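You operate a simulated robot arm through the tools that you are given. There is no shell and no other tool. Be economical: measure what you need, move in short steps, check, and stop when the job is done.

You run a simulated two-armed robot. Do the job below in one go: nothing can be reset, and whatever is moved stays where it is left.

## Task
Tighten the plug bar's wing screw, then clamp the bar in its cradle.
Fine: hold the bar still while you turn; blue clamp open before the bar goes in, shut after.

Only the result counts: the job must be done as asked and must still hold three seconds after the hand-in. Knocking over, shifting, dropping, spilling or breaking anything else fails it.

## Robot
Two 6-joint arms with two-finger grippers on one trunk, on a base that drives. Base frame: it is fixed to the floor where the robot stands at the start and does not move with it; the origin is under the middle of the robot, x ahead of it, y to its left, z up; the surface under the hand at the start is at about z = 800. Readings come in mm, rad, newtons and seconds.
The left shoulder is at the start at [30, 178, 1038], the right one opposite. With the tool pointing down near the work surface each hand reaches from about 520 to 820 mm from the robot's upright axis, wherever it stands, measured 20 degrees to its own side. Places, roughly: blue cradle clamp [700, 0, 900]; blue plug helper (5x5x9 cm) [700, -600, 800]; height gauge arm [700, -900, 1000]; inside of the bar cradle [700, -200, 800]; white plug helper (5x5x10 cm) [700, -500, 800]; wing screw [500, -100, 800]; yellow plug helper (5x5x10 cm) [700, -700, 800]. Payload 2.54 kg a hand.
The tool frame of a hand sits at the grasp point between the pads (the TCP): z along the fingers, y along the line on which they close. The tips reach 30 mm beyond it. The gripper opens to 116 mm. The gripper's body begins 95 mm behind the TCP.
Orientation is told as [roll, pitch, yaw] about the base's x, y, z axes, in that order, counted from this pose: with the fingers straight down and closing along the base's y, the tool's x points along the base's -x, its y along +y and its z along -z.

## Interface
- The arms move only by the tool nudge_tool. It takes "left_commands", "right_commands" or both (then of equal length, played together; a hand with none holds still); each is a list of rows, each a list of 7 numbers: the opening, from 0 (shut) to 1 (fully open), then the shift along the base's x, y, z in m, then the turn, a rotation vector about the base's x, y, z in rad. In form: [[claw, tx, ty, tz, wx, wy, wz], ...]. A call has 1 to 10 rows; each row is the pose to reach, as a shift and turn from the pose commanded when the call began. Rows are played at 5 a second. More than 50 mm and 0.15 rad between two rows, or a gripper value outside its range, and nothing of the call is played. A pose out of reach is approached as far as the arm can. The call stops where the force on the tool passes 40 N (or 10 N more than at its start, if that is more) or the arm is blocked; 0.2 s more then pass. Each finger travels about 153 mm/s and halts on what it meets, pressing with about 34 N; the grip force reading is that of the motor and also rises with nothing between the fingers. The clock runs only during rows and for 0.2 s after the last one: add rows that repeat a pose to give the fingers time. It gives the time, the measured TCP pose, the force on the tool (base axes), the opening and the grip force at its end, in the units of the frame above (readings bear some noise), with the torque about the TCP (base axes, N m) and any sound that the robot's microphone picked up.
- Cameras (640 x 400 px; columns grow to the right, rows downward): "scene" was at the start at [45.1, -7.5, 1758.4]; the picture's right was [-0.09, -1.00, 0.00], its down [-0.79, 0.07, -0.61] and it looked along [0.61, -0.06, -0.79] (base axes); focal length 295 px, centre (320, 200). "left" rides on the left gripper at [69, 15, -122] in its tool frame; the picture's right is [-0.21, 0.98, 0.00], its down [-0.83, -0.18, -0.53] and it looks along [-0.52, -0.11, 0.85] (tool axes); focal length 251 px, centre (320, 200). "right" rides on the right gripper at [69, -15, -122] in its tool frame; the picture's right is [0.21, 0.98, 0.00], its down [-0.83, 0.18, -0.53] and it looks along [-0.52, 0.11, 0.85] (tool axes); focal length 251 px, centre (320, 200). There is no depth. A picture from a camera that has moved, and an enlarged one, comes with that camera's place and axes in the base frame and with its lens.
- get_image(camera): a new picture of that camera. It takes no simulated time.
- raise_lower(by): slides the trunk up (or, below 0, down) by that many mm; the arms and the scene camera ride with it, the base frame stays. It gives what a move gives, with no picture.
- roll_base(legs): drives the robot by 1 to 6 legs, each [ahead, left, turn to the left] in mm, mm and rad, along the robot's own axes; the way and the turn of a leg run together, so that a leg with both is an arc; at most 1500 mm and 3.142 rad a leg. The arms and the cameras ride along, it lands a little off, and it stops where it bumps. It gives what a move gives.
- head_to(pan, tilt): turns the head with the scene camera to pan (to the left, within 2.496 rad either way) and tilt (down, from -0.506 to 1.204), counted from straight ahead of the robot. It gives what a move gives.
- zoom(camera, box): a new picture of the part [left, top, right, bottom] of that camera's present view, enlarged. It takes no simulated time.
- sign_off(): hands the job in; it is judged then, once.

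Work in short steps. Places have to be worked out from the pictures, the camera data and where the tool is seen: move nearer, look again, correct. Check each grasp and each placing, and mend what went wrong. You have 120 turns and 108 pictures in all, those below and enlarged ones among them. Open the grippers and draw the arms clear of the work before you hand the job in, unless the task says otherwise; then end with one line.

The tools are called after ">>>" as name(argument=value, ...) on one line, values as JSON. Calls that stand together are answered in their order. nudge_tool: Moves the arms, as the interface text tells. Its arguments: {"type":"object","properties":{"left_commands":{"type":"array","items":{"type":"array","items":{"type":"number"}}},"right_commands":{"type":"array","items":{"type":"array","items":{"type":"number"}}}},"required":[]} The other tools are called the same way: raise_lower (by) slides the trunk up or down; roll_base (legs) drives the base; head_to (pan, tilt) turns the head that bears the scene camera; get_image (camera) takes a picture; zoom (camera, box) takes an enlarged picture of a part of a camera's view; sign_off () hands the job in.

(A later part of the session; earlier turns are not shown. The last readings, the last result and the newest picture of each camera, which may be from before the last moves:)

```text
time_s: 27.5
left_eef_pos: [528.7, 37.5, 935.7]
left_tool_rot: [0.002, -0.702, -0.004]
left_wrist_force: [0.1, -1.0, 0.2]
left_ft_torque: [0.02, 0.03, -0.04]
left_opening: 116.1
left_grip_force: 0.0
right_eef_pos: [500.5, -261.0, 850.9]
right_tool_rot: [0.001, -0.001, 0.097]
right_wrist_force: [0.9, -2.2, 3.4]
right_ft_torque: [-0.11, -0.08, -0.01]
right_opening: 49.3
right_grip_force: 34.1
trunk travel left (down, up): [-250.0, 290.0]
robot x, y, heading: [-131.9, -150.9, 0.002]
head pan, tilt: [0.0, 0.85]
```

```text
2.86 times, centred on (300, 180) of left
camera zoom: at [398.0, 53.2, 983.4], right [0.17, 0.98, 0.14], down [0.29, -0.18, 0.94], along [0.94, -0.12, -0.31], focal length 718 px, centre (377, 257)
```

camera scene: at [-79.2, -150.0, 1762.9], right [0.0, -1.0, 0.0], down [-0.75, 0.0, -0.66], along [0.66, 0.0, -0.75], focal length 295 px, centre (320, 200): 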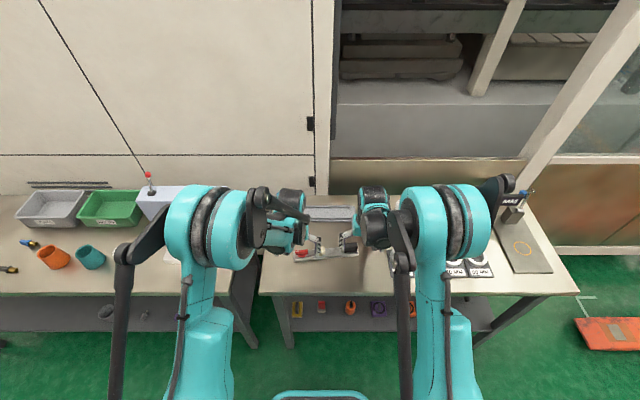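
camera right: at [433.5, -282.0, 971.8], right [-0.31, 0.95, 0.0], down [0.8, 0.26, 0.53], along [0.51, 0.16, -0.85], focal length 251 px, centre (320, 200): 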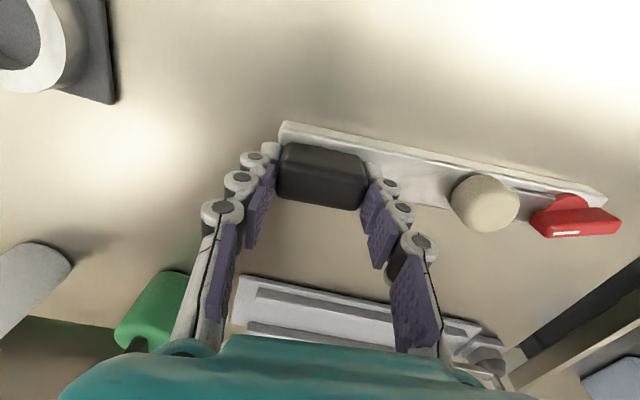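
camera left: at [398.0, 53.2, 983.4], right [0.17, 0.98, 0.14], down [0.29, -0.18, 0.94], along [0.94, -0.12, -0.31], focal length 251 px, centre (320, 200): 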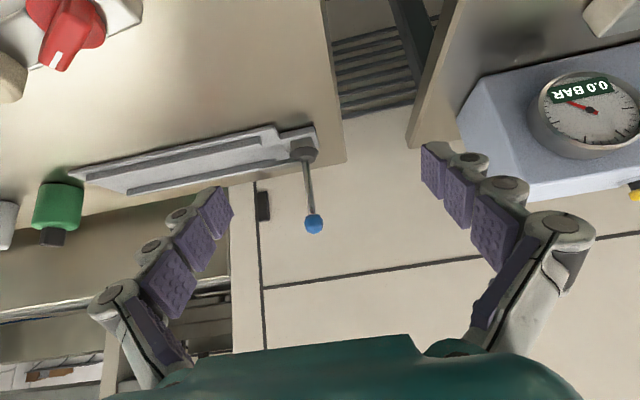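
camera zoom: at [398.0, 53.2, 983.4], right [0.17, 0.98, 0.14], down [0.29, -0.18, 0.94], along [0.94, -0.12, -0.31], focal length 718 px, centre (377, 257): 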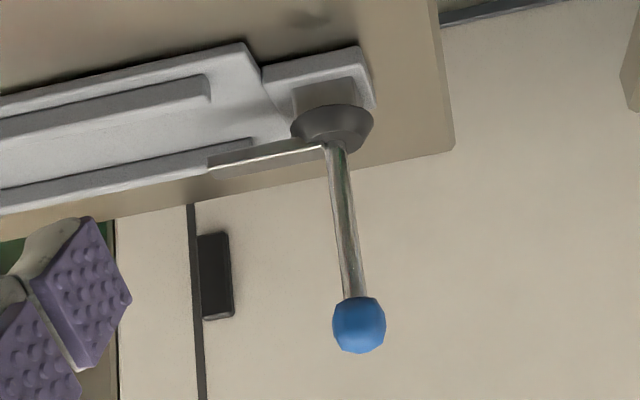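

The blue lever is vertical: knob at about (678, 8, 918), hub base at about (678, 6, 836), and an arm pointing -y over the cradle end to about y -53. I need to reach it better, so I'll release the bar, raise both hands and drive ahead.

>>> nudge_tool(right_commands=[[0.6, 0, 0, 0, 0, 0, 0], [0.7, 0, 0, 0, 0, 0, 0], [0.7, 0, 0, 0.03, 0, 0, 0], [0.7, -0.02, 0, 0.07, 0, 0, 0], [0.7, -0.04, 0, 0.11, 0, 0, 0], [0.7, -0.05, -0.01, 0.15, 0, 0, 0], [0.7, -0.05, -0.02, 0.17, 0, 0, 0]], left_commands=[[1, 0, 0, 0.01, 0, 0, 0], [1, 0, 0, 0.03, 0, 0.1, 0], [1, 0, 0, 0.06, 0, 0.2, 0], [1, -0.02, 0, 0.1, 0, 0.35, 0], [1, -0.04, 0, 0.13, 0, 0.5, 0], [1, -0.06, 0, 0.16, 0, 0.6, 0], [1, -0.06, 0, 0.18, 0, 0.7, 0]])

>>> roll_base(legs=[[90, 0, 0]])

>>> get_image(camera="right")

>>> get_image(camera="left")

```text
time_s: 29.1
left_eef_pos: [471.0, 36.8, 1116.1]
left_tool_rot: [0.0, 0.0, -0.002]
left_wrist_force: [0.9, -0.1, -0.3]
left_ft_torque: [-0.03, 0.04, 0.03]
left_opening: 116.2
left_grip_force: 0.0
right_eef_pos: [451.3, -283.7, 1021.0]
right_tool_rot: [0.001, 0.003, 0.096]
right_wrist_force: [0.3, 0.4, 0.0]
right_ft_torque: [0.01, 0.06, 0.0]
right_opening: 81.3
right_grip_force: 0.0
trunk travel left (down, up): [-250.0, 290.0]
robot x, y, heading: [-130.7, -150.7, -0.001]
head pan, tilt: [0.0, 0.85]
```

```text
time_s: 30.2
left_eef_pos: [561.3, 37.8, 1114.6]
left_tool_rot: [0.0, 0.003, -0.002]
left_wrist_force: [0.9, 0.0, -0.1]
left_ft_torque: [0.02, 0.01, -0.04]
left_opening: 116.1
left_grip_force: 0.0
right_eef_pos: [541.7, -281.8, 1022.3]
right_tool_rot: [-0.001, 0.002, 0.098]
right_wrist_force: [1.0, 0.0, -0.2]
right_ft_torque: [0.01, 0.04, -0.02]
right_opening: 81.5
right_grip_force: 0.1
trunk travel left (down, up): [-250.0, 290.0]
robot x, y, heading: [-38.5, -152.3, 0.003]
head pan, tilt: [0.0, 0.85]
```

```text
72 pictures are left
camera right: at [475.2, -304.1, 1142.3], right [-0.31, 0.95, 0.0], down [0.8, 0.26, 0.53], along [0.51, 0.16, -0.85], focal length 251 px, centre (320, 200)
```

right: 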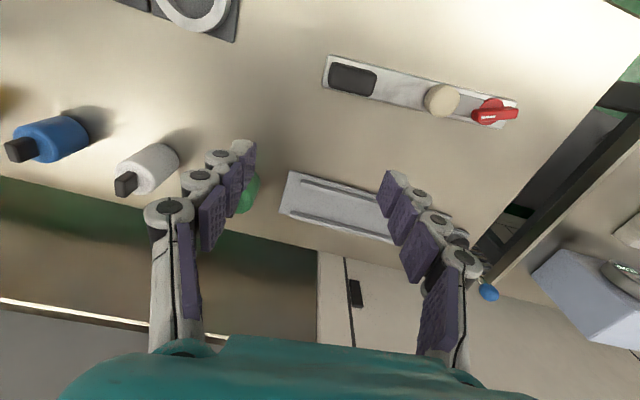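

```text
71 pictures are left
camera left: at [492.5, 53.3, 1236.5], right [0.22, 0.98, 0.0], down [0.83, -0.18, 0.53], along [0.52, -0.12, -0.85], focal length 251 px, centre (320, 200)
```

left: 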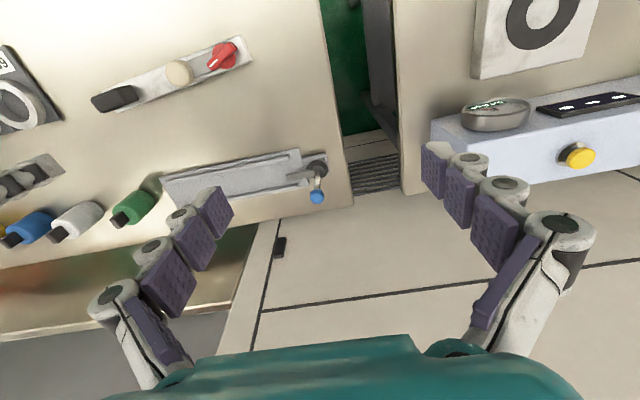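

>>> zoom(camera="left", box=[150, 130, 350, 230])

>>> zoom(camera="scene", box=[230, 140, 430, 260])

```text
3.20 times, centred on (250, 180) of left
camera zoom: at [492.5, 53.3, 1236.5], right [0.22, 0.98, 0.0], down [0.83, -0.18, 0.53], along [0.52, -0.12, -0.85], focal length 805 px, centre (544, 264)
```

zoom: 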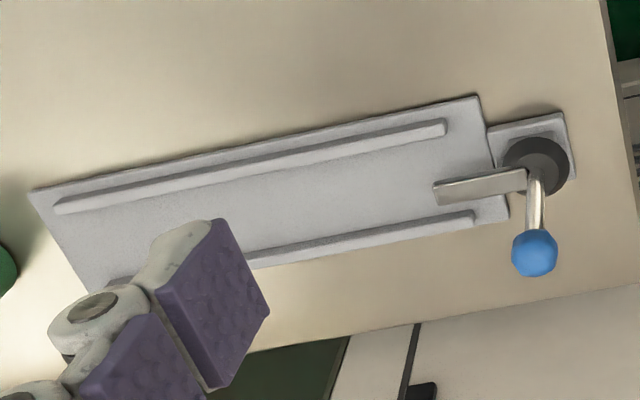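

```text
3.20 times, centred on (330, 200) of scene
camera zoom: at [9.0, -150.1, 1763.0], right [0.0, -1.0, 0.0], down [-0.75, 0.0, -0.66], along [0.66, 0.0, -0.75], focal length 944 px, centre (288, 200)
```

zoom: 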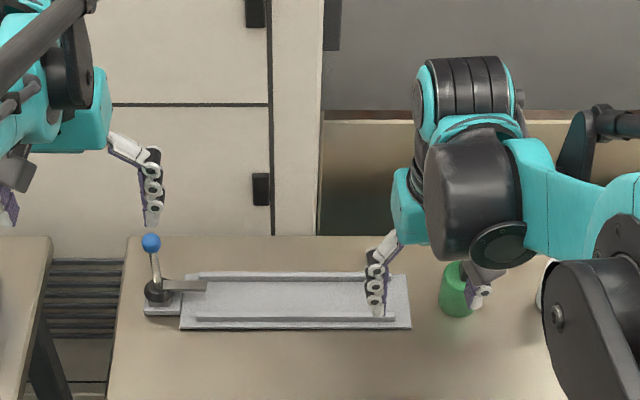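

I'll now bring the left hand above the knob, turned 90° so the fingers close along x and leave the lever free to swing in the y-z plane.

>>> nudge_tool(left_commands=[[1, 0.012, -0.003, 0, 0, 0, 0.15], [1, 0.024, -0.006, 0, 0, 0, 0.3], [1, 0.036, -0.009, 0, 0, 0, 0.45], [1, 0.048, -0.012, 0, 0, 0, 0.6], [1, 0.06, -0.015, -0.01, 0, 0, 0.75], [1, 0.072, -0.018, -0.03, 0, 0, 0.9], [0.8, 0.084, -0.021, -0.05, 0, 0, 1.05], [0.6, 0.096, -0.024, -0.075, 0, 0, 1.2], [0.5, 0.108, -0.027, -0.1, 0, 0, 1.35], [0.5, 0.118, -0.031, -0.12, 0, 0, 1.5]])

>>> get_image(camera="left")

>>> get_image(camera="scene")

```text
time_s: 32.4
left_eef_pos: [678.6, 7.4, 994.5]
left_tool_rot: [0.0, 0.002, 1.502]
left_wrist_force: [0.4, 0.3, 0.3]
left_ft_torque: [0.0, 0.03, -0.03]
left_opening: 58.0
left_grip_force: 0.1
right_eef_pos: [541.4, -282.6, 1022.0]
right_tool_rot: [0.0, 0.0, 0.098]
right_wrist_force: [0.2, -1.2, 0.3]
right_ft_torque: [-0.02, 0.02, -0.02]
right_opening: 81.4
right_grip_force: 0.1
trunk travel left (down, up): [-250.0, 290.0]
robot x, y, heading: [-43.4, -149.4, 0.002]
head pan, tilt: [0.0, 0.85]
```

```text
68 pictures are left
camera left: at [659.4, -60.2, 1116.0], right [-0.96, 0.28, 0.0], down [0.24, 0.81, 0.53], along [0.15, 0.51, -0.85], focal length 251 px, centre (320, 200)
```

left: 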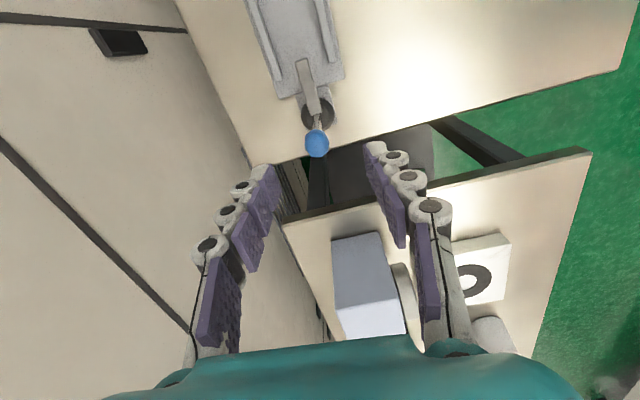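

```text
67 pictures are left
camera scene: at [8.4, -150.1, 1763.0], right [0.0, -1.0, 0.0], down [-0.75, 0.0, -0.66], along [0.66, 0.0, -0.75], focal length 295 px, centre (320, 200)
```

scene: 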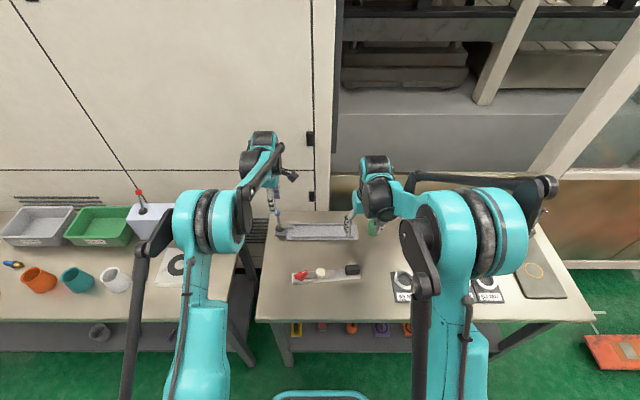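

>>> zoom(camera="left", box=[270, 50, 370, 170])

```text
3.33 times, centred on (320, 110) of left
camera zoom: at [659.4, -60.2, 1116.0], right [-0.96, 0.28, 0.0], down [0.24, 0.81, 0.53], along [0.15, 0.51, -0.85], focal length 838 px, centre (320, 500)
```

zoom: 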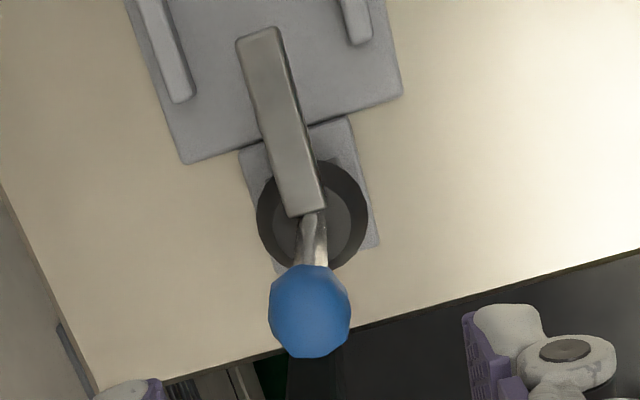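

The knob sits where predicted. I'll go down with the TCP about 12 mm above the knob centre and grip it.

>>> nudge_tool(left_commands=[[0.5, 0.001, 0, -0.03, 0, 0, 0.035], [0.5, 0.001, 0, -0.05, 0, 0, 0.07], [0.5, 0.001, 0, -0.064, 0, 0, 0.07], [0.3, 0.001, 0, -0.064, 0, 0, 0.07], [0.1, 0.001, 0, -0.064, 0, 0, 0.07], [0, 0.001, 0, -0.064, 0, 0, 0.07], [0, 0.001, 0, -0.064, 0, 0, 0.07]])

>>> get_image(camera="left")

```text
time_s: 34.0
left_eef_pos: [680.4, 8.0, 931.3]
left_tool_rot: [-0.002, 0.001, 1.568]
left_wrist_force: [17.6, 0.8, 7.7]
left_ft_torque: [0.03, -0.37, 0.12]
left_opening: 18.7
left_grip_force: 44.3
right_eef_pos: [542.6, -281.9, 1021.1]
right_tool_rot: [0.0, 0.002, 0.097]
right_wrist_force: [-0.2, -0.2, -0.9]
right_ft_torque: [-0.01, 0.02, 0.04]
right_opening: 81.2
right_grip_force: 0.0
trunk travel left (down, up): [-250.0, 290.0]
robot x, y, heading: [-45.5, -151.0, 0.005]
head pan, tilt: [0.0, 0.85]
```

```text
65 pictures are left
camera left: at [666.3, -61.4, 1052.8], right [-0.98, 0.22, 0.0], down [0.18, 0.83, 0.53], along [0.12, 0.52, -0.85], focal length 251 px, centre (320, 200)
```

left: 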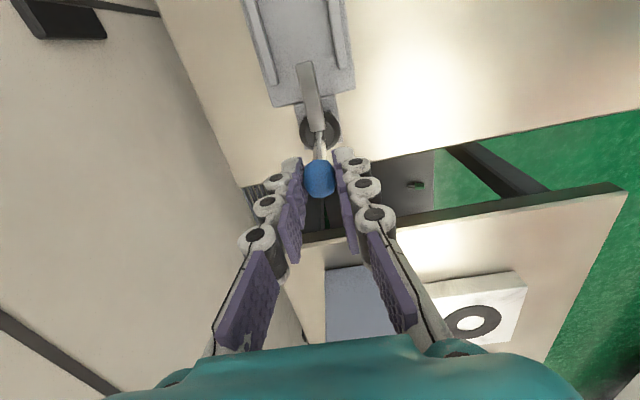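

The knob is gripped, off-centre by about 1-2 mm in x. I'll relieve that, then try tilting the lever 8 mm towards +y and read the force.

>>> nudge_tool(left_commands=[[0, 0.0015, 0, 0, 0, 0, 0], [0, 0.0015, 0.003, 0, 0, 0, 0], [0, 0.0015, 0.006, 0, 0, 0, 0], [0, 0.0015, 0.008, 0, 0, 0, 0], [0, 0.0015, 0.008, 0, 0, 0, 0]])

>>> get_image(camera="left")

```text
time_s: 35.2
left_eef_pos: [682.0, 12.9, 930.3]
left_tool_rot: [0.0, 0.0, 1.567]
left_wrist_force: [15.0, -16.7, 5.6]
left_ft_torque: [-1.57, -0.29, 0.12]
left_opening: 19.1
left_grip_force: 44.1
right_eef_pos: [541.7, -285.0, 1021.3]
right_tool_rot: [0.002, 0.001, 0.097]
right_wrist_force: [-0.7, -0.5, 0.0]
right_ft_torque: [0.01, 0.02, -0.02]
right_opening: 81.4
right_grip_force: 0.2
trunk travel left (down, up): [-250.0, 290.0]
robot x, y, heading: [-44.6, -149.0, 0.001]
head pan, tilt: [0.0, 0.85]
```

```text
64 pictures are left
camera left: at [666.4, -56.1, 1051.9], right [-0.98, 0.22, 0.0], down [0.18, 0.83, 0.53], along [0.12, 0.52, -0.85], focal length 251 px, centre (320, 200)
```

left: 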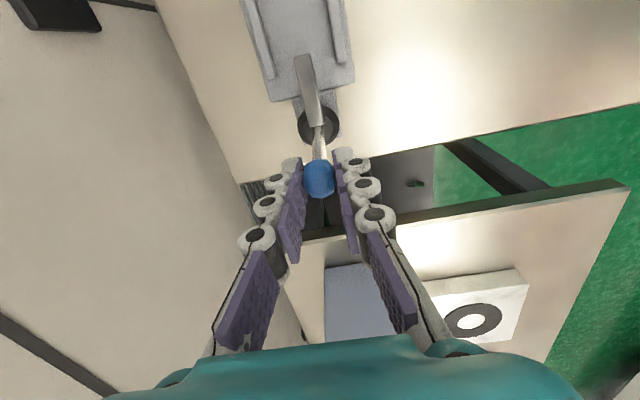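

>>> zoom(camera="left", box=[260, 30, 380, 210])

```text
2.22 times, centred on (320, 120) of left
camera zoom: at [666.4, -56.1, 1051.9], right [-0.98, 0.22, 0.0], down [0.18, 0.83, 0.53], along [0.12, 0.52, -0.85], focal length 559 px, centre (320, 378)
```

zoom: 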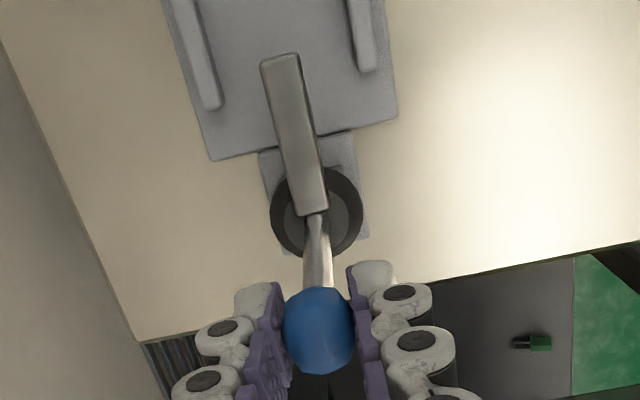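

The result is ambiguous, so I'll push further along the arc (about 20 mm total) with the force guard active.

>>> nudge_tool(left_commands=[[0, 0, 0.004, -0.0005, 0, 0, 0], [0, 0, 0.008, -0.001, 0, 0, 0], [0, 0, 0.012, -0.0025, 0, 0, 0], [0, 0, 0.012, -0.0025, 0, 0, 0]])

>>> zoom(camera="left", box=[260, 30, 380, 210])

```text
time_s: 36.2
left_eef_pos: [681.3, 25.6, 928.8]
left_tool_rot: [0.0, -0.001, 1.57]
left_wrist_force: [12.6, -15.0, 5.3]
left_ft_torque: [-1.52, -0.26, 0.04]
left_opening: 18.7
left_grip_force: 44.2
right_eef_pos: [541.3, -284.1, 1022.0]
right_tool_rot: [0.001, 0.0, 0.096]
right_wrist_force: [-0.8, -0.9, -0.5]
right_ft_torque: [0.01, 0.01, -0.01]
right_opening: 81.3
right_grip_force: 0.1
trunk travel left (down, up): [-250.0, 290.0]
robot x, y, heading: [-42.8, -148.8, 0.004]
head pan, tilt: [0.0, 0.85]
```

```text
2.22 times, centred on (320, 120) of left
camera zoom: at [666.5, -43.9, 1049.6], right [-0.98, 0.22, 0.0], down [0.18, 0.82, 0.53], along [0.11, 0.52, -0.85], focal length 559 px, centre (320, 378)
```

zoom: 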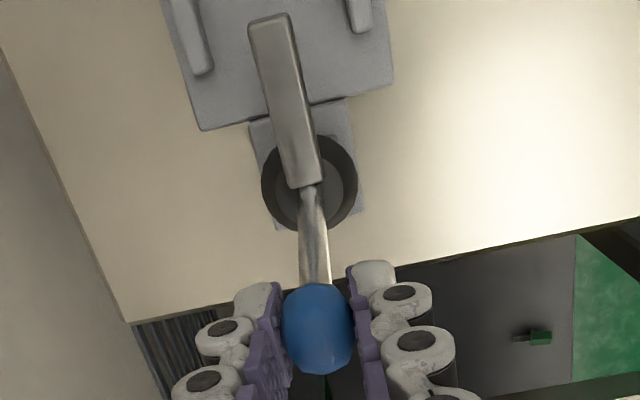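

It's a bell-crank: the lever tilts at a steady ~15 N of friction and the arm rises. I'll follow the arc to open it further.

>>> nudge_tool(left_commands=[[0, 0.001, 0.0102, -0.003, 0, 0, 0], [0, 0.001, 0.0214, -0.0081, 0, 0, 0], [0, 0.001, 0.0317, -0.0148, 0, 0, 0], [0, 0.001, 0.0409, -0.0229, 0, 0, 0], [0, 0.001, 0.0488, -0.0323, 0, 0, 0], [0, 0.001, 0.0488, -0.0323, 0, 0, 0]])

>>> get_image(camera="left")

```text
time_s: 37.6
left_eef_pos: [682.4, 76.0, 897.0]
left_tool_rot: [-0.001, -0.002, 1.569]
left_wrist_force: [10.7, -12.5, 8.7]
left_ft_torque: [-1.4, -0.2, 0.07]
left_opening: 19.0
left_grip_force: 43.8
right_eef_pos: [541.9, -284.1, 1023.1]
right_tool_rot: [0.002, 0.001, 0.097]
right_wrist_force: [-0.1, -0.1, -0.1]
right_ft_torque: [0.0, 0.02, 0.0]
right_opening: 81.3
right_grip_force: 0.2
trunk travel left (down, up): [-250.0, 290.0]
robot x, y, heading: [-42.5, -150.3, 0.001]
head pan, tilt: [0.0, 0.85]
```

```text
61 pictures are left
camera left: at [666.3, 6.3, 1018.5], right [-0.98, 0.22, 0.0], down [0.18, 0.82, 0.54], along [0.12, 0.52, -0.84], focal length 251 px, centre (320, 200)
```

left: 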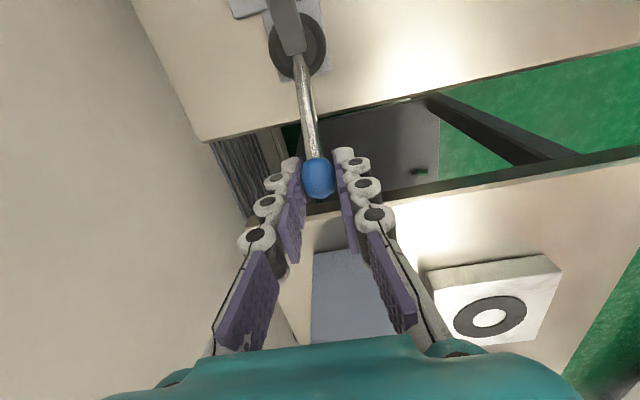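

>>> nudge_tool(left_commands=[[0, 0.001, 0.0064, -0.0105, 0, 0, 0], [0, 0.001, 0.0111, -0.0219, 0, 0, 0], [0, 0.001, 0.0141, -0.0338, 0, 0, 0], [0, 0.001, 0.0149, -0.04, 0, 0, 0], [0, 0.001, 0.0149, -0.04, 0, 0, 0]])

>>> get_image(camera="left")

>>> get_image(camera="scene")

```text
time_s: 38.5
left_eef_pos: [682.2, 89.3, 864.7]
left_tool_rot: [-0.004, -0.001, 1.569]
left_wrist_force: [-5.2, -4.2, 19.9]
left_ft_torque: [0.64, 0.24, 0.02]
left_opening: 19.0
left_grip_force: 43.5
right_eef_pos: [539.4, -282.2, 1024.4]
right_tool_rot: [0.001, -0.002, 0.098]
right_wrist_force: [1.0, 1.0, 0.0]
right_ft_torque: [-0.01, -0.04, -0.01]
right_opening: 81.0
right_grip_force: 0.0
trunk travel left (down, up): [-250.0, 290.0]
robot x, y, heading: [-43.6, -153.0, 0.003]
head pan, tilt: [0.0, 0.85]
stopped in row 4 (left hand): the force on the tool passed its limit at 50 N (the readings are from after the stop); the commanded pose is now the measured one
```

```text
60 pictures are left
camera left: at [665.9, 20.7, 985.2], right [-0.98, 0.22, 0.0], down [0.18, 0.82, 0.54], along [0.12, 0.52, -0.84], focal length 251 px, centre (320, 200)
```

left: 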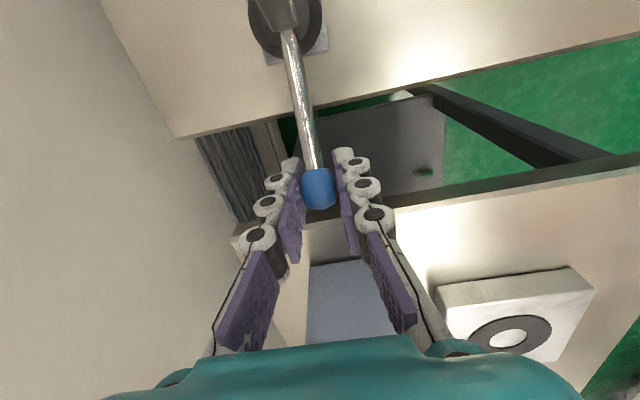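

```text
59 pictures are left
camera scene: at [3.9, -150.9, 1763.1], right [0.0, -1.0, 0.0], down [-0.75, 0.0, -0.66], along [0.66, 0.0, -0.75], focal length 295 px, centre (320, 200)
```

scene: 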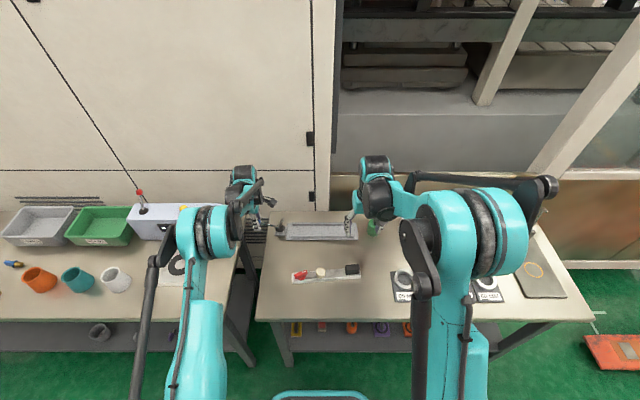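

The lever hit its end stop at about 76°, so the clamp is open. I'll release the knob and lift the left hand away.

>>> nudge_tool(left_commands=[[0.5, 0, 0, 0, 0, 0, 0], [0.5, 0, 0, 0, 0, 0, 0], [0.5, 0, 0, 0.03, 0, 0, 0], [0.5, 0, 0, 0.07, 0, 0, 0], [0.5, 0, 0.01, 0.11, 0, 0, 0], [0.5, -0.03, 0.02, 0.14, 0, 0, 0], [0.5, -0.07, 0.03, 0.16, 0, 0, 0], [0.5, -0.11, 0.04, 0.16, 0, 0, 0]])

>>> get_image(camera="left")

>>> zoom(camera="scene", box=[240, 180, 400, 300])

```text
time_s: 40.3
left_eef_pos: [571.7, 131.0, 1021.0]
left_tool_rot: [-0.003, -0.003, 1.571]
left_wrist_force: [-0.6, -0.4, -0.1]
left_ft_torque: [0.03, -0.01, 0.0]
left_opening: 58.1
left_grip_force: 0.1
right_eef_pos: [540.7, -283.2, 1022.5]
right_tool_rot: [0.001, -0.001, 0.098]
right_wrist_force: [0.0, 0.1, 0.3]
right_ft_torque: [0.02, -0.03, 0.0]
right_opening: 81.3
right_grip_force: 0.1
trunk travel left (down, up): [-250.0, 290.0]
robot x, y, heading: [-42.4, -147.3, 0.0]
head pan, tilt: [0.0, 0.85]
```

```text
58 pictures are left
camera left: at [555.7, 62.5, 1143.4], right [-0.98, 0.22, 0.0], down [0.18, 0.82, 0.54], along [0.12, 0.52, -0.84], focal length 251 px, centre (320, 200)
```

left: 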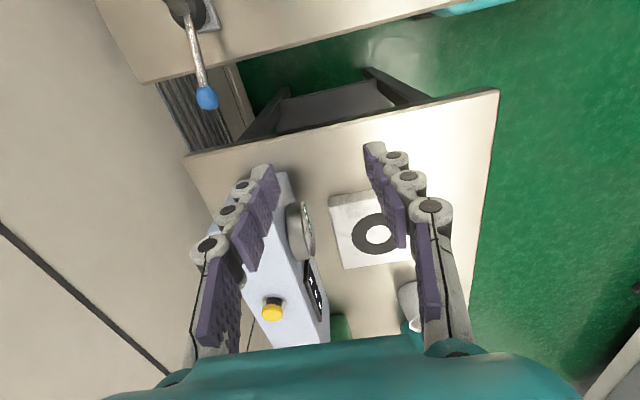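

```text
3.33 times, centred on (320, 240) of scene
camera zoom: at [5.9, -149.6, 1763.1], right [0.0, -1.0, 0.0], down [-0.75, 0.0, -0.66], along [0.66, 0.0, -0.75], focal length 983 px, centre (320, 67)
```

zoom: 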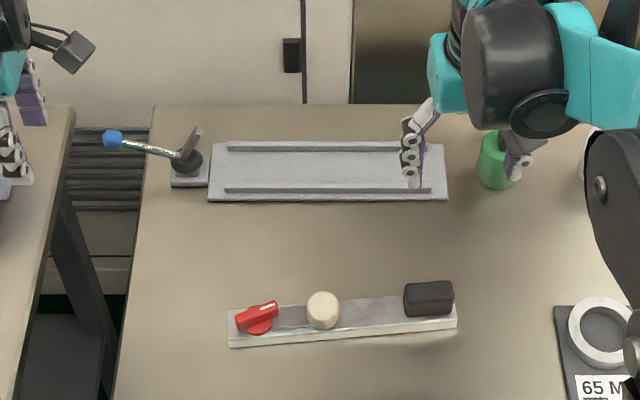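

The clamp stays open and the bar is where it was. Next I'll bring the right hand back over the black block and check before gripping.

>>> nudge_tool(right_commands=[[0.8, -0.02, 0.01, -0.03, 0, 0, 0], [0.8, -0.04, 0.02, -0.06, 0, 0, 0], [0.8, -0.0405, 0.022, -0.1, 0, 0, 0], [0.8, -0.0405, 0.022, -0.13, 0, 0, 0], [0.8, -0.0405, 0.022, -0.13, 0, 0, 0]])

>>> get_image(camera="right")

```text
time_s: 41.5
left_eef_pos: [572.8, 132.4, 1021.6]
left_tool_rot: [-0.003, -0.001, 1.571]
left_wrist_force: [-0.3, 0.4, 0.2]
left_ft_torque: [0.01, 0.01, 0.02]
left_opening: 57.8
left_grip_force: 0.0
right_eef_pos: [499.9, -260.0, 894.1]
right_tool_rot: [-0.001, 0.0, 0.097]
right_wrist_force: [-0.5, 0.0, -0.2]
right_ft_torque: [-0.03, 0.0, -0.01]
right_opening: 92.7
right_grip_force: 0.2
trunk travel left (down, up): [-250.0, 290.0]
robot x, y, heading: [-43.1, -148.4, 0.001]
head pan, tilt: [0.0, 0.85]
```

```text
56 pictures are left
camera right: at [433.4, -281.9, 1013.3], right [-0.31, 0.95, 0.0], down [0.8, 0.26, 0.53], along [0.51, 0.16, -0.85], focal length 251 px, centre (320, 200)
```

right: 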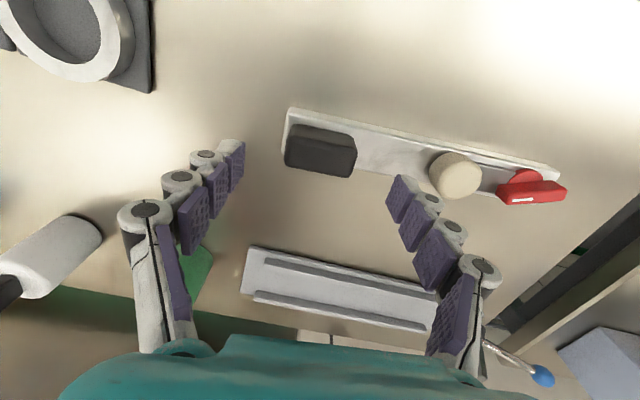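

The block is centred. I'll descend, grip and lift 25 mm.

>>> nudge_tool(right_commands=[[0.8, 0, 0, -0.03, 0, 0, 0], [0.8, 0, 0, -0.046, 0, 0, 0], [0.4, 0, 0, -0.046, 0, 0, 0], [0.2, 0, 0, -0.046, 0, 0, 0], [0, 0, 0, -0.046, 0, 0, 0], [0, 0, 0, -0.046, 0, 0, 0]])

>>> nudge_tool(right_commands=[[0, 0, 0, 0.005, 0, 0, 0], [0, 0, 0, 0.01, 0, 0, 0], [0, 0, 0, 0.017, 0, 0, 0], [0, 0, 0, 0.025, 0, 0, 0], [0, 0, 0, 0.025, 0, 0, 0]])

>>> get_image(camera="right")

>>> zoom(camera="scene", box=[240, 180, 400, 300])

```text
time_s: 42.5
left_eef_pos: [571.7, 132.1, 1023.2]
left_tool_rot: [-0.006, 0.0, 1.57]
left_wrist_force: [-0.5, 0.5, 1.0]
left_ft_torque: [-0.01, 0.01, 0.0]
left_opening: 57.8
left_grip_force: 0.1
right_eef_pos: [500.8, -260.7, 849.5]
right_tool_rot: [-0.002, -0.001, 0.097]
right_wrist_force: [-1.7, -2.3, 24.3]
right_ft_torque: [0.56, 0.13, 0.21]
right_opening: 49.2
right_grip_force: 34.1
trunk travel left (down, up): [-250.0, 290.0]
robot x, y, heading: [-39.6, -149.9, 0.009]
head pan, tilt: [0.0, 0.85]
stopped in row 4 (right hand): the force on the tool passed its limit at 44 N (the readings are from after the stop); the commanded pose is now the measured one
```

```text
time_s: 43.7
left_eef_pos: [573.5, 131.7, 1022.0]
left_tool_rot: [-0.002, -0.002, 1.57]
left_wrist_force: [-0.5, 0.1, 0.0]
left_ft_torque: [0.0, 0.04, 0.01]
left_opening: 58.2
left_grip_force: 0.0
right_eef_pos: [502.3, -260.3, 872.0]
right_tool_rot: [-0.001, 0.002, 0.098]
right_wrist_force: [0.3, -0.3, -2.4]
right_ft_torque: [-0.18, -0.03, -0.02]
right_opening: 49.2
right_grip_force: 33.9
trunk travel left (down, up): [-250.0, 290.0]
robot x, y, heading: [-41.2, -150.7, 0.001]
head pan, tilt: [0.0, 0.85]
```

```text
55 pictures are left
camera right: at [435.3, -282.3, 992.3], right [-0.31, 0.95, 0.0], down [0.8, 0.26, 0.53], along [0.51, 0.16, -0.85], focal length 251 px, centre (320, 200)
```

right: 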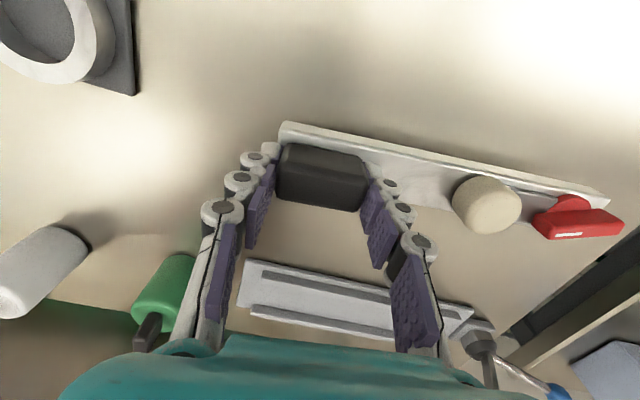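

```text
3.33 times, centred on (320, 240) of scene
camera zoom: at [8.3, -150.0, 1763.0], right [0.0, -1.0, 0.0], down [-0.75, 0.0, -0.66], along [0.66, 0.0, -0.75], focal length 983 px, centre (320, 67)
```

zoom: 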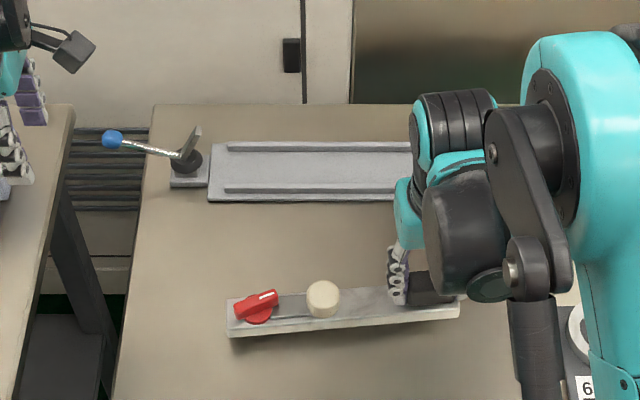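

The bar is lifted level (about 2.5 N weight, no tilt). From measurement the cradle centre is x about 682, its rails run y -39 to -278, and the clamp arm tip reaches y -50.5. I'll aim for the bar's wing end at y about -44, so the arm clears the wing. First I'll carry it over, high, turning yaw to 0.

>>> nudge_tool(right_commands=[[0, 0, 0, 0.02, 0, 0, 0], [0, 0.01, 0, 0.04, 0, 0, 0], [0, 0.045, 0.001, 0.04, 0, 0, -0.02], [0, 0.08, 0.002, 0.04, 0, 0, -0.04], [0, 0.115, 0.003, 0.04, 0, 0, -0.06], [0, 0.15, 0.005, 0.04, 0, 0, -0.08], [0, 0.183, 0.006, 0.04, 0, 0, -0.097], [0, 0.183, 0.006, 0.04, 0, 0, -0.097]])

>>> get_image(camera="right")

>>> zoom(camera="scene", box=[240, 160, 400, 280])

```text
time_s: 45.5
left_eef_pos: [572.0, 132.1, 1022.2]
left_tool_rot: [-0.005, 0.0, 1.569]
left_wrist_force: [0.1, 0.3, 0.3]
left_ft_torque: [-0.01, -0.03, -0.03]
left_opening: 57.7
left_grip_force: 0.0
right_eef_pos: [684.9, -255.4, 911.9]
right_tool_rot: [-0.002, -0.001, -0.001]
right_wrist_force: [0.0, -0.4, -3.4]
right_ft_torque: [-0.21, -0.04, 0.02]
right_opening: 49.1
right_grip_force: 34.3
trunk travel left (down, up): [-250.0, 290.0]
robot x, y, heading: [-40.0, -151.4, 0.002]
head pan, tilt: [0.0, 0.85]
```

```text
53 pictures are left
camera right: at [616.3, -270.0, 1032.8], right [-0.21, 0.98, 0.0], down [0.83, 0.18, 0.53], along [0.52, 0.11, -0.84], focal length 251 px, centre (320, 200)
```

right: 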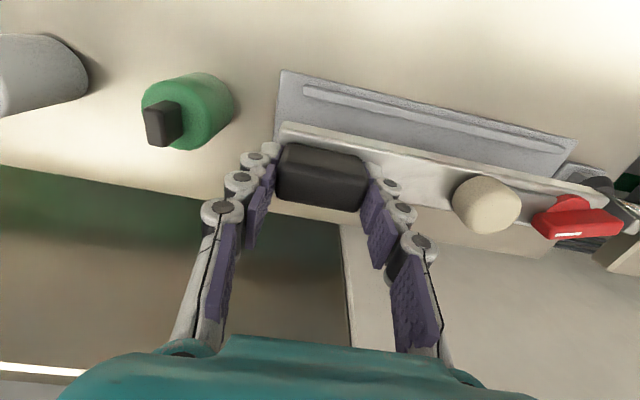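

```text
3.33 times, centred on (320, 220) of scene
camera zoom: at [7.0, -149.9, 1763.1], right [0.0, -1.0, 0.0], down [-0.75, 0.0, -0.66], along [0.66, 0.0, -0.75], focal length 983 px, centre (320, 133)
```

zoom: 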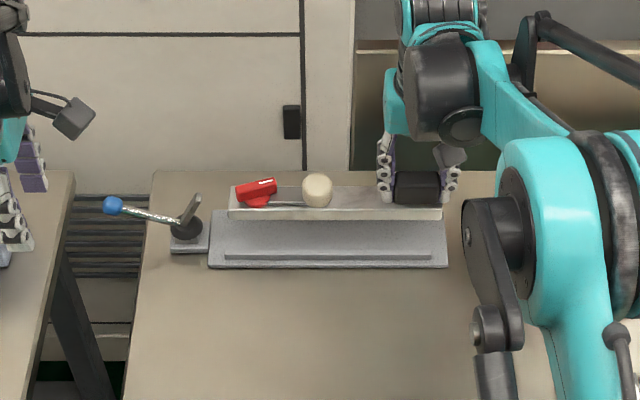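

By the scene camera the bar spans y -48 to -286 with its centre at x about 682.6, so I'll shift it +3 mm in y and lower it to just above the rails. Meanwhile the left wrist swings towards -90°, so its camera will look at the clamp from +y.

>>> nudge_tool(right_commands=[[0, 0, 0.001, -0.008, 0, 0, 0], [0, 0, 0.002, -0.016, 0, 0, 0], [0, 0, 0.003, -0.024, 0, 0, 0], [0, 0, 0.003, -0.032, 0, 0, 0], [0, 0, 0.003, -0.036, 0, 0, 0], [0, 0, 0.003, -0.036, 0, 0, 0], [0, 0, 0.003, -0.036, 0, 0, 0], [0, 0, 0.003, -0.036, 0, 0, 0], [0, 0, 0.003, -0.036, 0, 0, 0], [0, 0, 0.003, -0.036, 0, 0, 0]], left_commands=[[0.5, 0, 0, 0, 0, 0, -0.15], [0.5, 0, 0, 0, 0, 0, -0.3], [0.5, 0, 0, 0, 0, 0, -0.45], [0.5, 0, 0, 0, 0, 0, -0.6], [0.5, 0, 0, 0, 0, 0, -0.75], [0.5, 0, 0, 0, 0, 0, -0.9], [0.5, 0, 0, 0, 0, 0, -1.05], [0.5, 0, 0, 0, 0, 0, -1.2], [0.5, 0, 0, 0, 0, 0, -1.35], [0.5, 0, 0, 0, 0, 0, -1.5]])

>>> nudge_tool(left_commands=[[0.5, 0, 0, 0, 0, 0, -0.15], [0.5, 0, 0, 0, 0, 0, -0.3], [0.5, 0, 0, 0, 0, 0, -0.45], [0.5, 0, 0, 0, 0, 0, -0.6], [0.5, 0.01, 0, 0, 0, 0, -0.75], [0.5, 0.02, 0, 0, 0, 0, -0.9], [0.5, 0.03, 0, 0, 0, 0, -1.05], [0.5, 0.04, 0, 0, 0, 0, -1.2], [0.5, 0.05, 0, 0, 0, 0, -1.35], [0.5, 0.06, 0, 0, 0, 0, -1.5]])

>>> get_image(camera="left")

>>> get_image(camera="right")

```text
time_s: 47.7
left_eef_pos: [573.0, 130.8, 1022.5]
left_tool_rot: [-0.003, -0.002, 0.068]
left_wrist_force: [0.3, -0.2, -0.4]
left_ft_torque: [0.02, 0.05, 0.0]
left_opening: 58.0
left_grip_force: 0.0
right_eef_pos: [684.1, -252.1, 876.5]
right_tool_rot: [-0.001, -0.002, -0.002]
right_wrist_force: [0.4, -0.5, -2.8]
right_ft_torque: [-0.22, -0.01, 0.01]
right_opening: 49.0
right_grip_force: 34.4
trunk travel left (down, up): [-250.0, 290.0]
robot x, y, heading: [-40.6, -152.4, 0.005]
head pan, tilt: [0.0, 0.85]
```

```text
time_s: 49.9
left_eef_pos: [634.1, 131.5, 1020.6]
left_tool_rot: [-0.004, -0.001, -1.433]
left_wrist_force: [0.0, 0.2, 0.1]
left_ft_torque: [-0.03, 0.01, -0.05]
left_opening: 57.9
left_grip_force: 0.0
right_eef_pos: [685.3, -253.0, 874.9]
right_tool_rot: [0.0, 0.001, -0.001]
right_wrist_force: [0.6, -0.4, -2.6]
right_ft_torque: [-0.22, -0.01, -0.01]
right_opening: 49.1
right_grip_force: 33.9
trunk travel left (down, up): [-250.0, 290.0]
robot x, y, heading: [-41.6, -146.6, 0.0]
head pan, tilt: [0.0, 0.85]
```

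```text
51 pictures are left
camera left: at [639.4, 202.9, 1142.5], right [1.0, -0.08, 0.0], down [-0.06, -0.84, 0.54], along [-0.04, -0.53, -0.84], focal length 251 px, centre (320, 200)
```

left: 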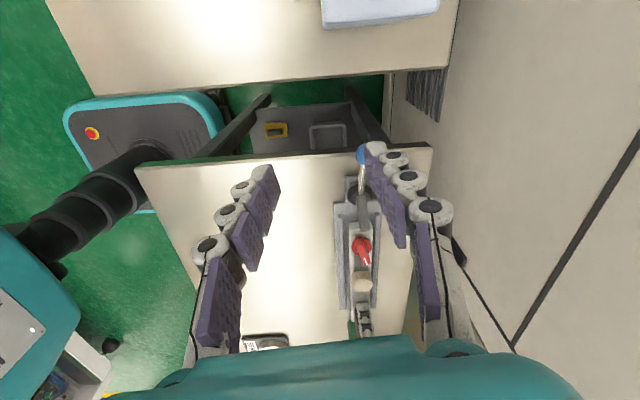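

```text
50 pictures are left
camera right: at [616.2, -266.9, 996.4], right [-0.21, 0.98, 0.0], down [0.83, 0.18, 0.53], along [0.52, 0.11, -0.85], focal length 251 px, centre (320, 200)
```

right: 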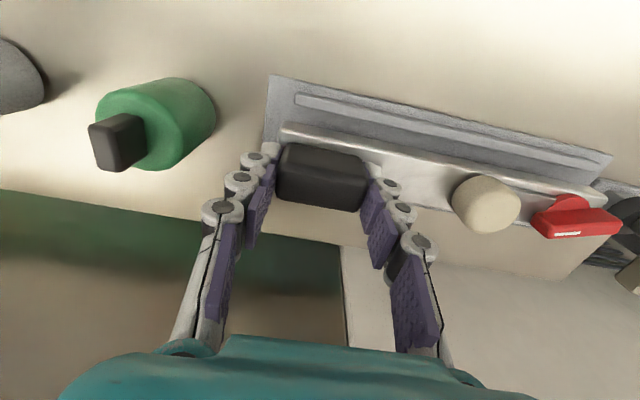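

>>> zoom(camera="left", box=[310, 140, 430, 350])

>>> zoom(camera="scene", box=[250, 180, 390, 260])

```text
1.90 times, centred on (370, 245) of left
camera zoom: at [639.4, 202.9, 1142.5], right [1.0, -0.08, 0.0], down [-0.06, -0.84, 0.54], along [-0.04, -0.53, -0.84], focal length 479 px, centre (225, 114)
```

zoom: 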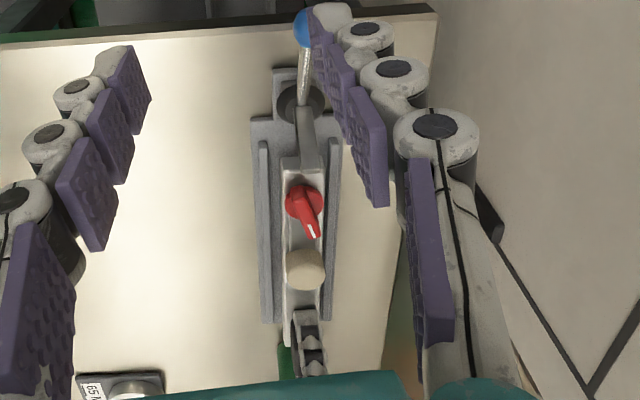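

```text
4.57 times, centred on (320, 220) of scene
camera zoom: at [8.4, -149.9, 1763.0], right [0.0, -1.0, 0.0], down [-0.75, 0.0, -0.66], along [0.66, 0.0, -0.75], focal length 1348 px, centre (320, 109)
```

zoom: 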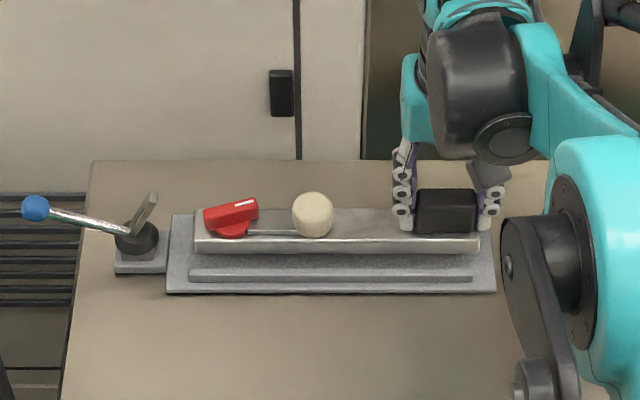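

The bar is centred over the channel and its wing end is at y about -44.7. I'll lower it gently until contact.

>>> nudge_tool(right_commands=[[0, -0.001, 0, -0.006, 0, 0, 0], [0, -0.0015, 0, -0.011, 0, 0, 0], [0, -0.0015, 0, -0.015, 0, 0, 0], [0, -0.0015, 0, -0.017, 0, 0, 0], [0, -0.0015, 0, -0.017, 0, 0, 0]])

>>> zoom(camera="scene", box=[250, 180, 390, 260])

>>> get_image(camera="right")

```text
time_s: 51.1
left_eef_pos: [633.1, 131.7, 1021.7]
left_tool_rot: [-0.003, 0.0, -1.429]
left_wrist_force: [0.4, 0.3, -0.1]
left_ft_torque: [-0.01, -0.01, 0.0]
left_opening: 58.3
left_grip_force: 0.1
right_eef_pos: [682.4, -254.1, 859.8]
right_tool_rot: [-0.002, 0.0, -0.004]
right_wrist_force: [-0.7, -0.2, -2.2]
right_ft_torque: [-0.09, -0.02, 0.03]
right_opening: 49.4
right_grip_force: 33.4
trunk travel left (down, up): [-250.0, 290.0]
robot x, y, heading: [-41.9, -150.1, -0.003]
head pan, tilt: [0.0, 0.85]
```

```text
4.57 times, centred on (320, 220) of scene
camera zoom: at [7.9, -150.0, 1763.0], right [0.0, -1.0, 0.0], down [-0.75, 0.0, -0.66], along [0.66, 0.0, -0.75], focal length 1348 px, centre (320, 109)
```

zoom: 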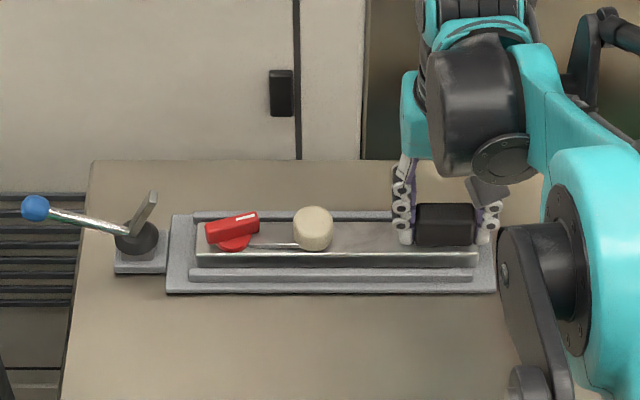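

```text
46 pictures are left
camera right: at [614.1, -267.3, 979.6], right [-0.21, 0.98, 0.0], down [0.83, 0.18, 0.53], along [0.52, 0.11, -0.85], focal length 251 px, centre (320, 200)
```

right: 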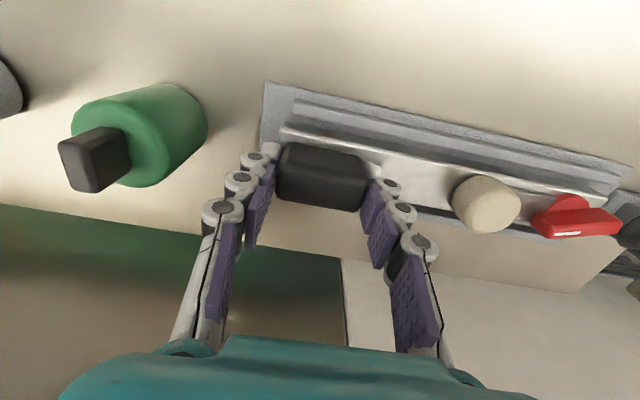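

>>> zoom(camera="right", box=[350, 90, 640, 280])

>>> zoom(camera="left", box=[340, 170, 400, 290])

```text
2.11 times, centred on (495, 185) of right
camera zoom: at [614.1, -267.3, 979.6], right [-0.21, 0.98, 0.0], down [0.83, 0.18, 0.53], along [0.52, 0.11, -0.85], focal length 529 px, centre (-48, 232)
```

zoom: 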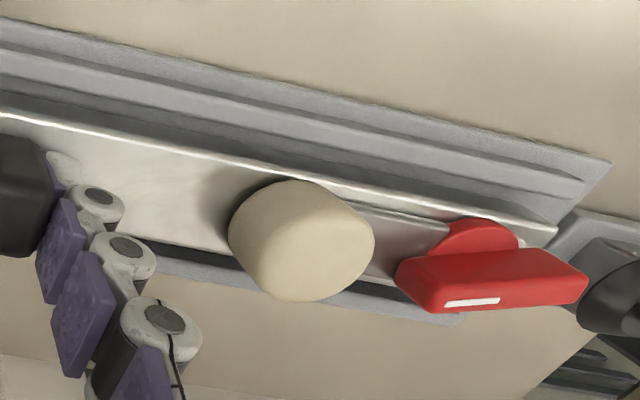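

```text
3.33 times, centred on (370, 230) of left
camera zoom: at [638.8, 202.9, 1142.7], right [1.0, -0.08, 0.0], down [-0.06, -0.84, 0.54], along [-0.04, -0.53, -0.84], focal length 838 px, centre (153, 100)
```

zoom: 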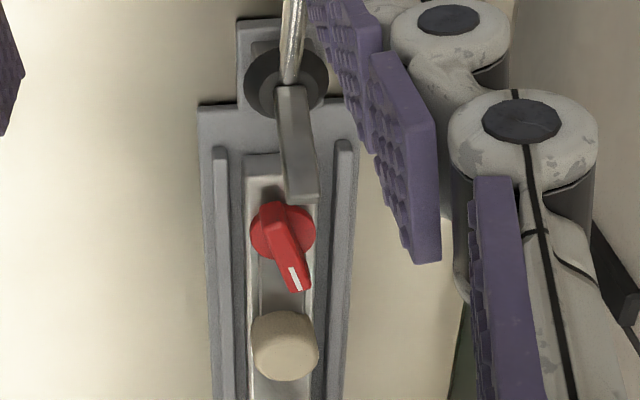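

From above, the bar has similar gaps to both rails, perhaps 2 mm towards -x. I'll nudge +1.5 mm and lower the last few mm until it rests.

>>> nudge_tool(right_commands=[[0, 0.0015, 0, 0, 0, 0, 0], [0, 0.0015, 0, -0.0015, 0, 0, 0], [0, 0.0015, 0, -0.003, 0, 0, 0], [0, 0.0015, 0, -0.0045, 0, 0, 0], [0, 0.0015, 0, -0.0045, 0, 0, 0]])

```text
time_s: 52.3
left_eef_pos: [630.9, 131.1, 1022.9]
left_tool_rot: [-0.001, -0.002, -1.429]
left_wrist_force: [-0.5, -0.2, 0.2]
left_ft_torque: [0.0, 0.03, -0.01]
left_opening: 57.9
left_grip_force: 0.1
right_eef_pos: [684.2, -253.1, 857.0]
right_tool_rot: [-0.002, -0.003, -0.002]
right_wrist_force: [7.2, -4.1, 26.9]
right_ft_torque: [0.1, 0.03, -0.03]
right_opening: 49.0
right_grip_force: 33.5
trunk travel left (down, up): [-250.0, 290.0]
robot x, y, heading: [-42.5, -150.7, 0.003]
head pan, tilt: [0.0, 0.85]
```

The bar rests on the cradle floor (27 N contact). I'll ease the right hand while keeping its hold, and turn the left wrist back to +90°, the clear approach I used before.

>>> nudge_tool(right_commands=[[0, 0, 0, 0.001, 0, 0, 0], [0, 0, 0, 0.001, 0, 0, 0], [0, 0, 0, 0.001, 0, 0, 0], [0, 0, 0, 0.001, 0, 0, 0], [0, 0, 0, 0.001, 0, 0, 0], [0, 0, 0, 0.001, 0, 0, 0], [0, 0, 0, 0.001, 0, 0, 0], [0, 0, 0, 0.001, 0, 0, 0], [0, 0, 0, 0.001, 0, 0, 0], [0, 0, 0, 0.001, 0, 0, 0]], left_commands=[[0.5, 0, 0, 0, 0, 0, 0.15], [0.5, 0, 0, 0, 0, 0, 0.3], [0.5, 0, 0, 0, 0, 0, 0.45], [0.5, 0, 0, 0, 0, 0, 0.6], [0.5, 0, 0, 0, 0, 0, 0.75], [0.5, 0, 0, 0, 0, 0, 0.9], [0.5, 0, 0, 0, 0, 0, 1.05], [0.5, 0, 0, 0, 0, 0, 1.2], [0.5, 0, 0, 0, 0, 0, 1.35], [0.5, 0, 0, 0, 0, 0, 1.5]])

>>> nudge_tool(left_commands=[[0.5, 0, 0, 0, 0, 0, 0.15], [0.5, 0, 0, 0, 0, 0, 0.3], [0.5, 0, 0, 0, 0, 0, 0.45], [0.5, 0, 0, 0, 0, 0, 0.6], [0.5, 0.01, -0.008, 0, 0, 0, 0.75], [0.5, 0.02, -0.016, 0, 0, 0, 0.9], [0.5, 0.03, -0.024, 0, 0, 0, 1.05], [0.5, 0.04, -0.032, -0.01, 0, 0, 1.2], [0.5, 0.05, -0.042, -0.04, 0, 0, 1.35], [0.5, 0.05, -0.042, -0.07, 0, 0, 1.5]])

>>> get_image(camera="left")

```text
time_s: 54.5
left_eef_pos: [632.9, 131.7, 1022.2]
left_tool_rot: [-0.003, -0.003, 0.074]
left_wrist_force: [0.4, -1.0, 0.2]
left_ft_torque: [0.0, 0.0, -0.03]
left_opening: 58.3
left_grip_force: 0.1
right_eef_pos: [683.5, -252.5, 857.9]
right_tool_rot: [-0.001, -0.002, -0.002]
right_wrist_force: [2.9, -6.0, 16.7]
right_ft_torque: [0.11, -0.13, -0.06]
right_opening: 48.9
right_grip_force: 33.9
trunk travel left (down, up): [-250.0, 290.0]
robot x, y, heading: [-41.1, -151.2, 0.007]
head pan, tilt: [0.0, 0.85]
```

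```text
time_s: 56.7
left_eef_pos: [682.0, 88.5, 952.4]
left_tool_rot: [-0.004, -0.001, 1.574]
left_wrist_force: [0.2, 0.1, 0.0]
left_ft_torque: [0.0, -0.05, -0.04]
left_opening: 58.0
left_grip_force: 0.0
right_eef_pos: [683.9, -253.9, 857.0]
right_tool_rot: [-0.002, -0.004, 0.001]
right_wrist_force: [-1.0, -2.6, 11.4]
right_ft_torque: [0.01, 0.11, 0.05]
right_opening: 49.3
right_grip_force: 33.8
trunk travel left (down, up): [-250.0, 290.0]
robot x, y, heading: [-42.5, -151.7, 0.003]
head pan, tilt: [0.0, 0.85]
```

```text
43 pictures are left
camera left: at [667.3, 19.7, 1073.4], right [-0.98, 0.21, 0.0], down [0.18, 0.83, 0.54], along [0.12, 0.52, -0.84], focal length 251 px, centre (320, 200)
```

left: 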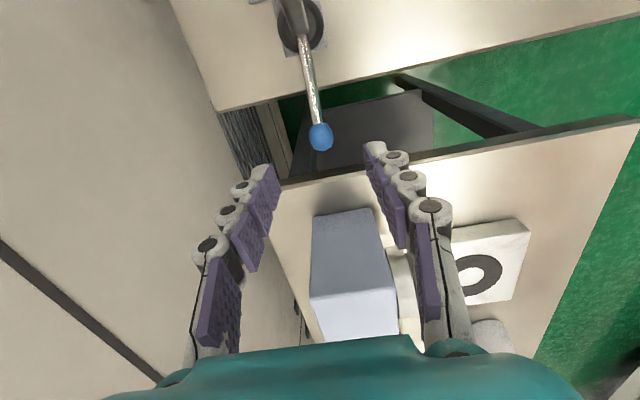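

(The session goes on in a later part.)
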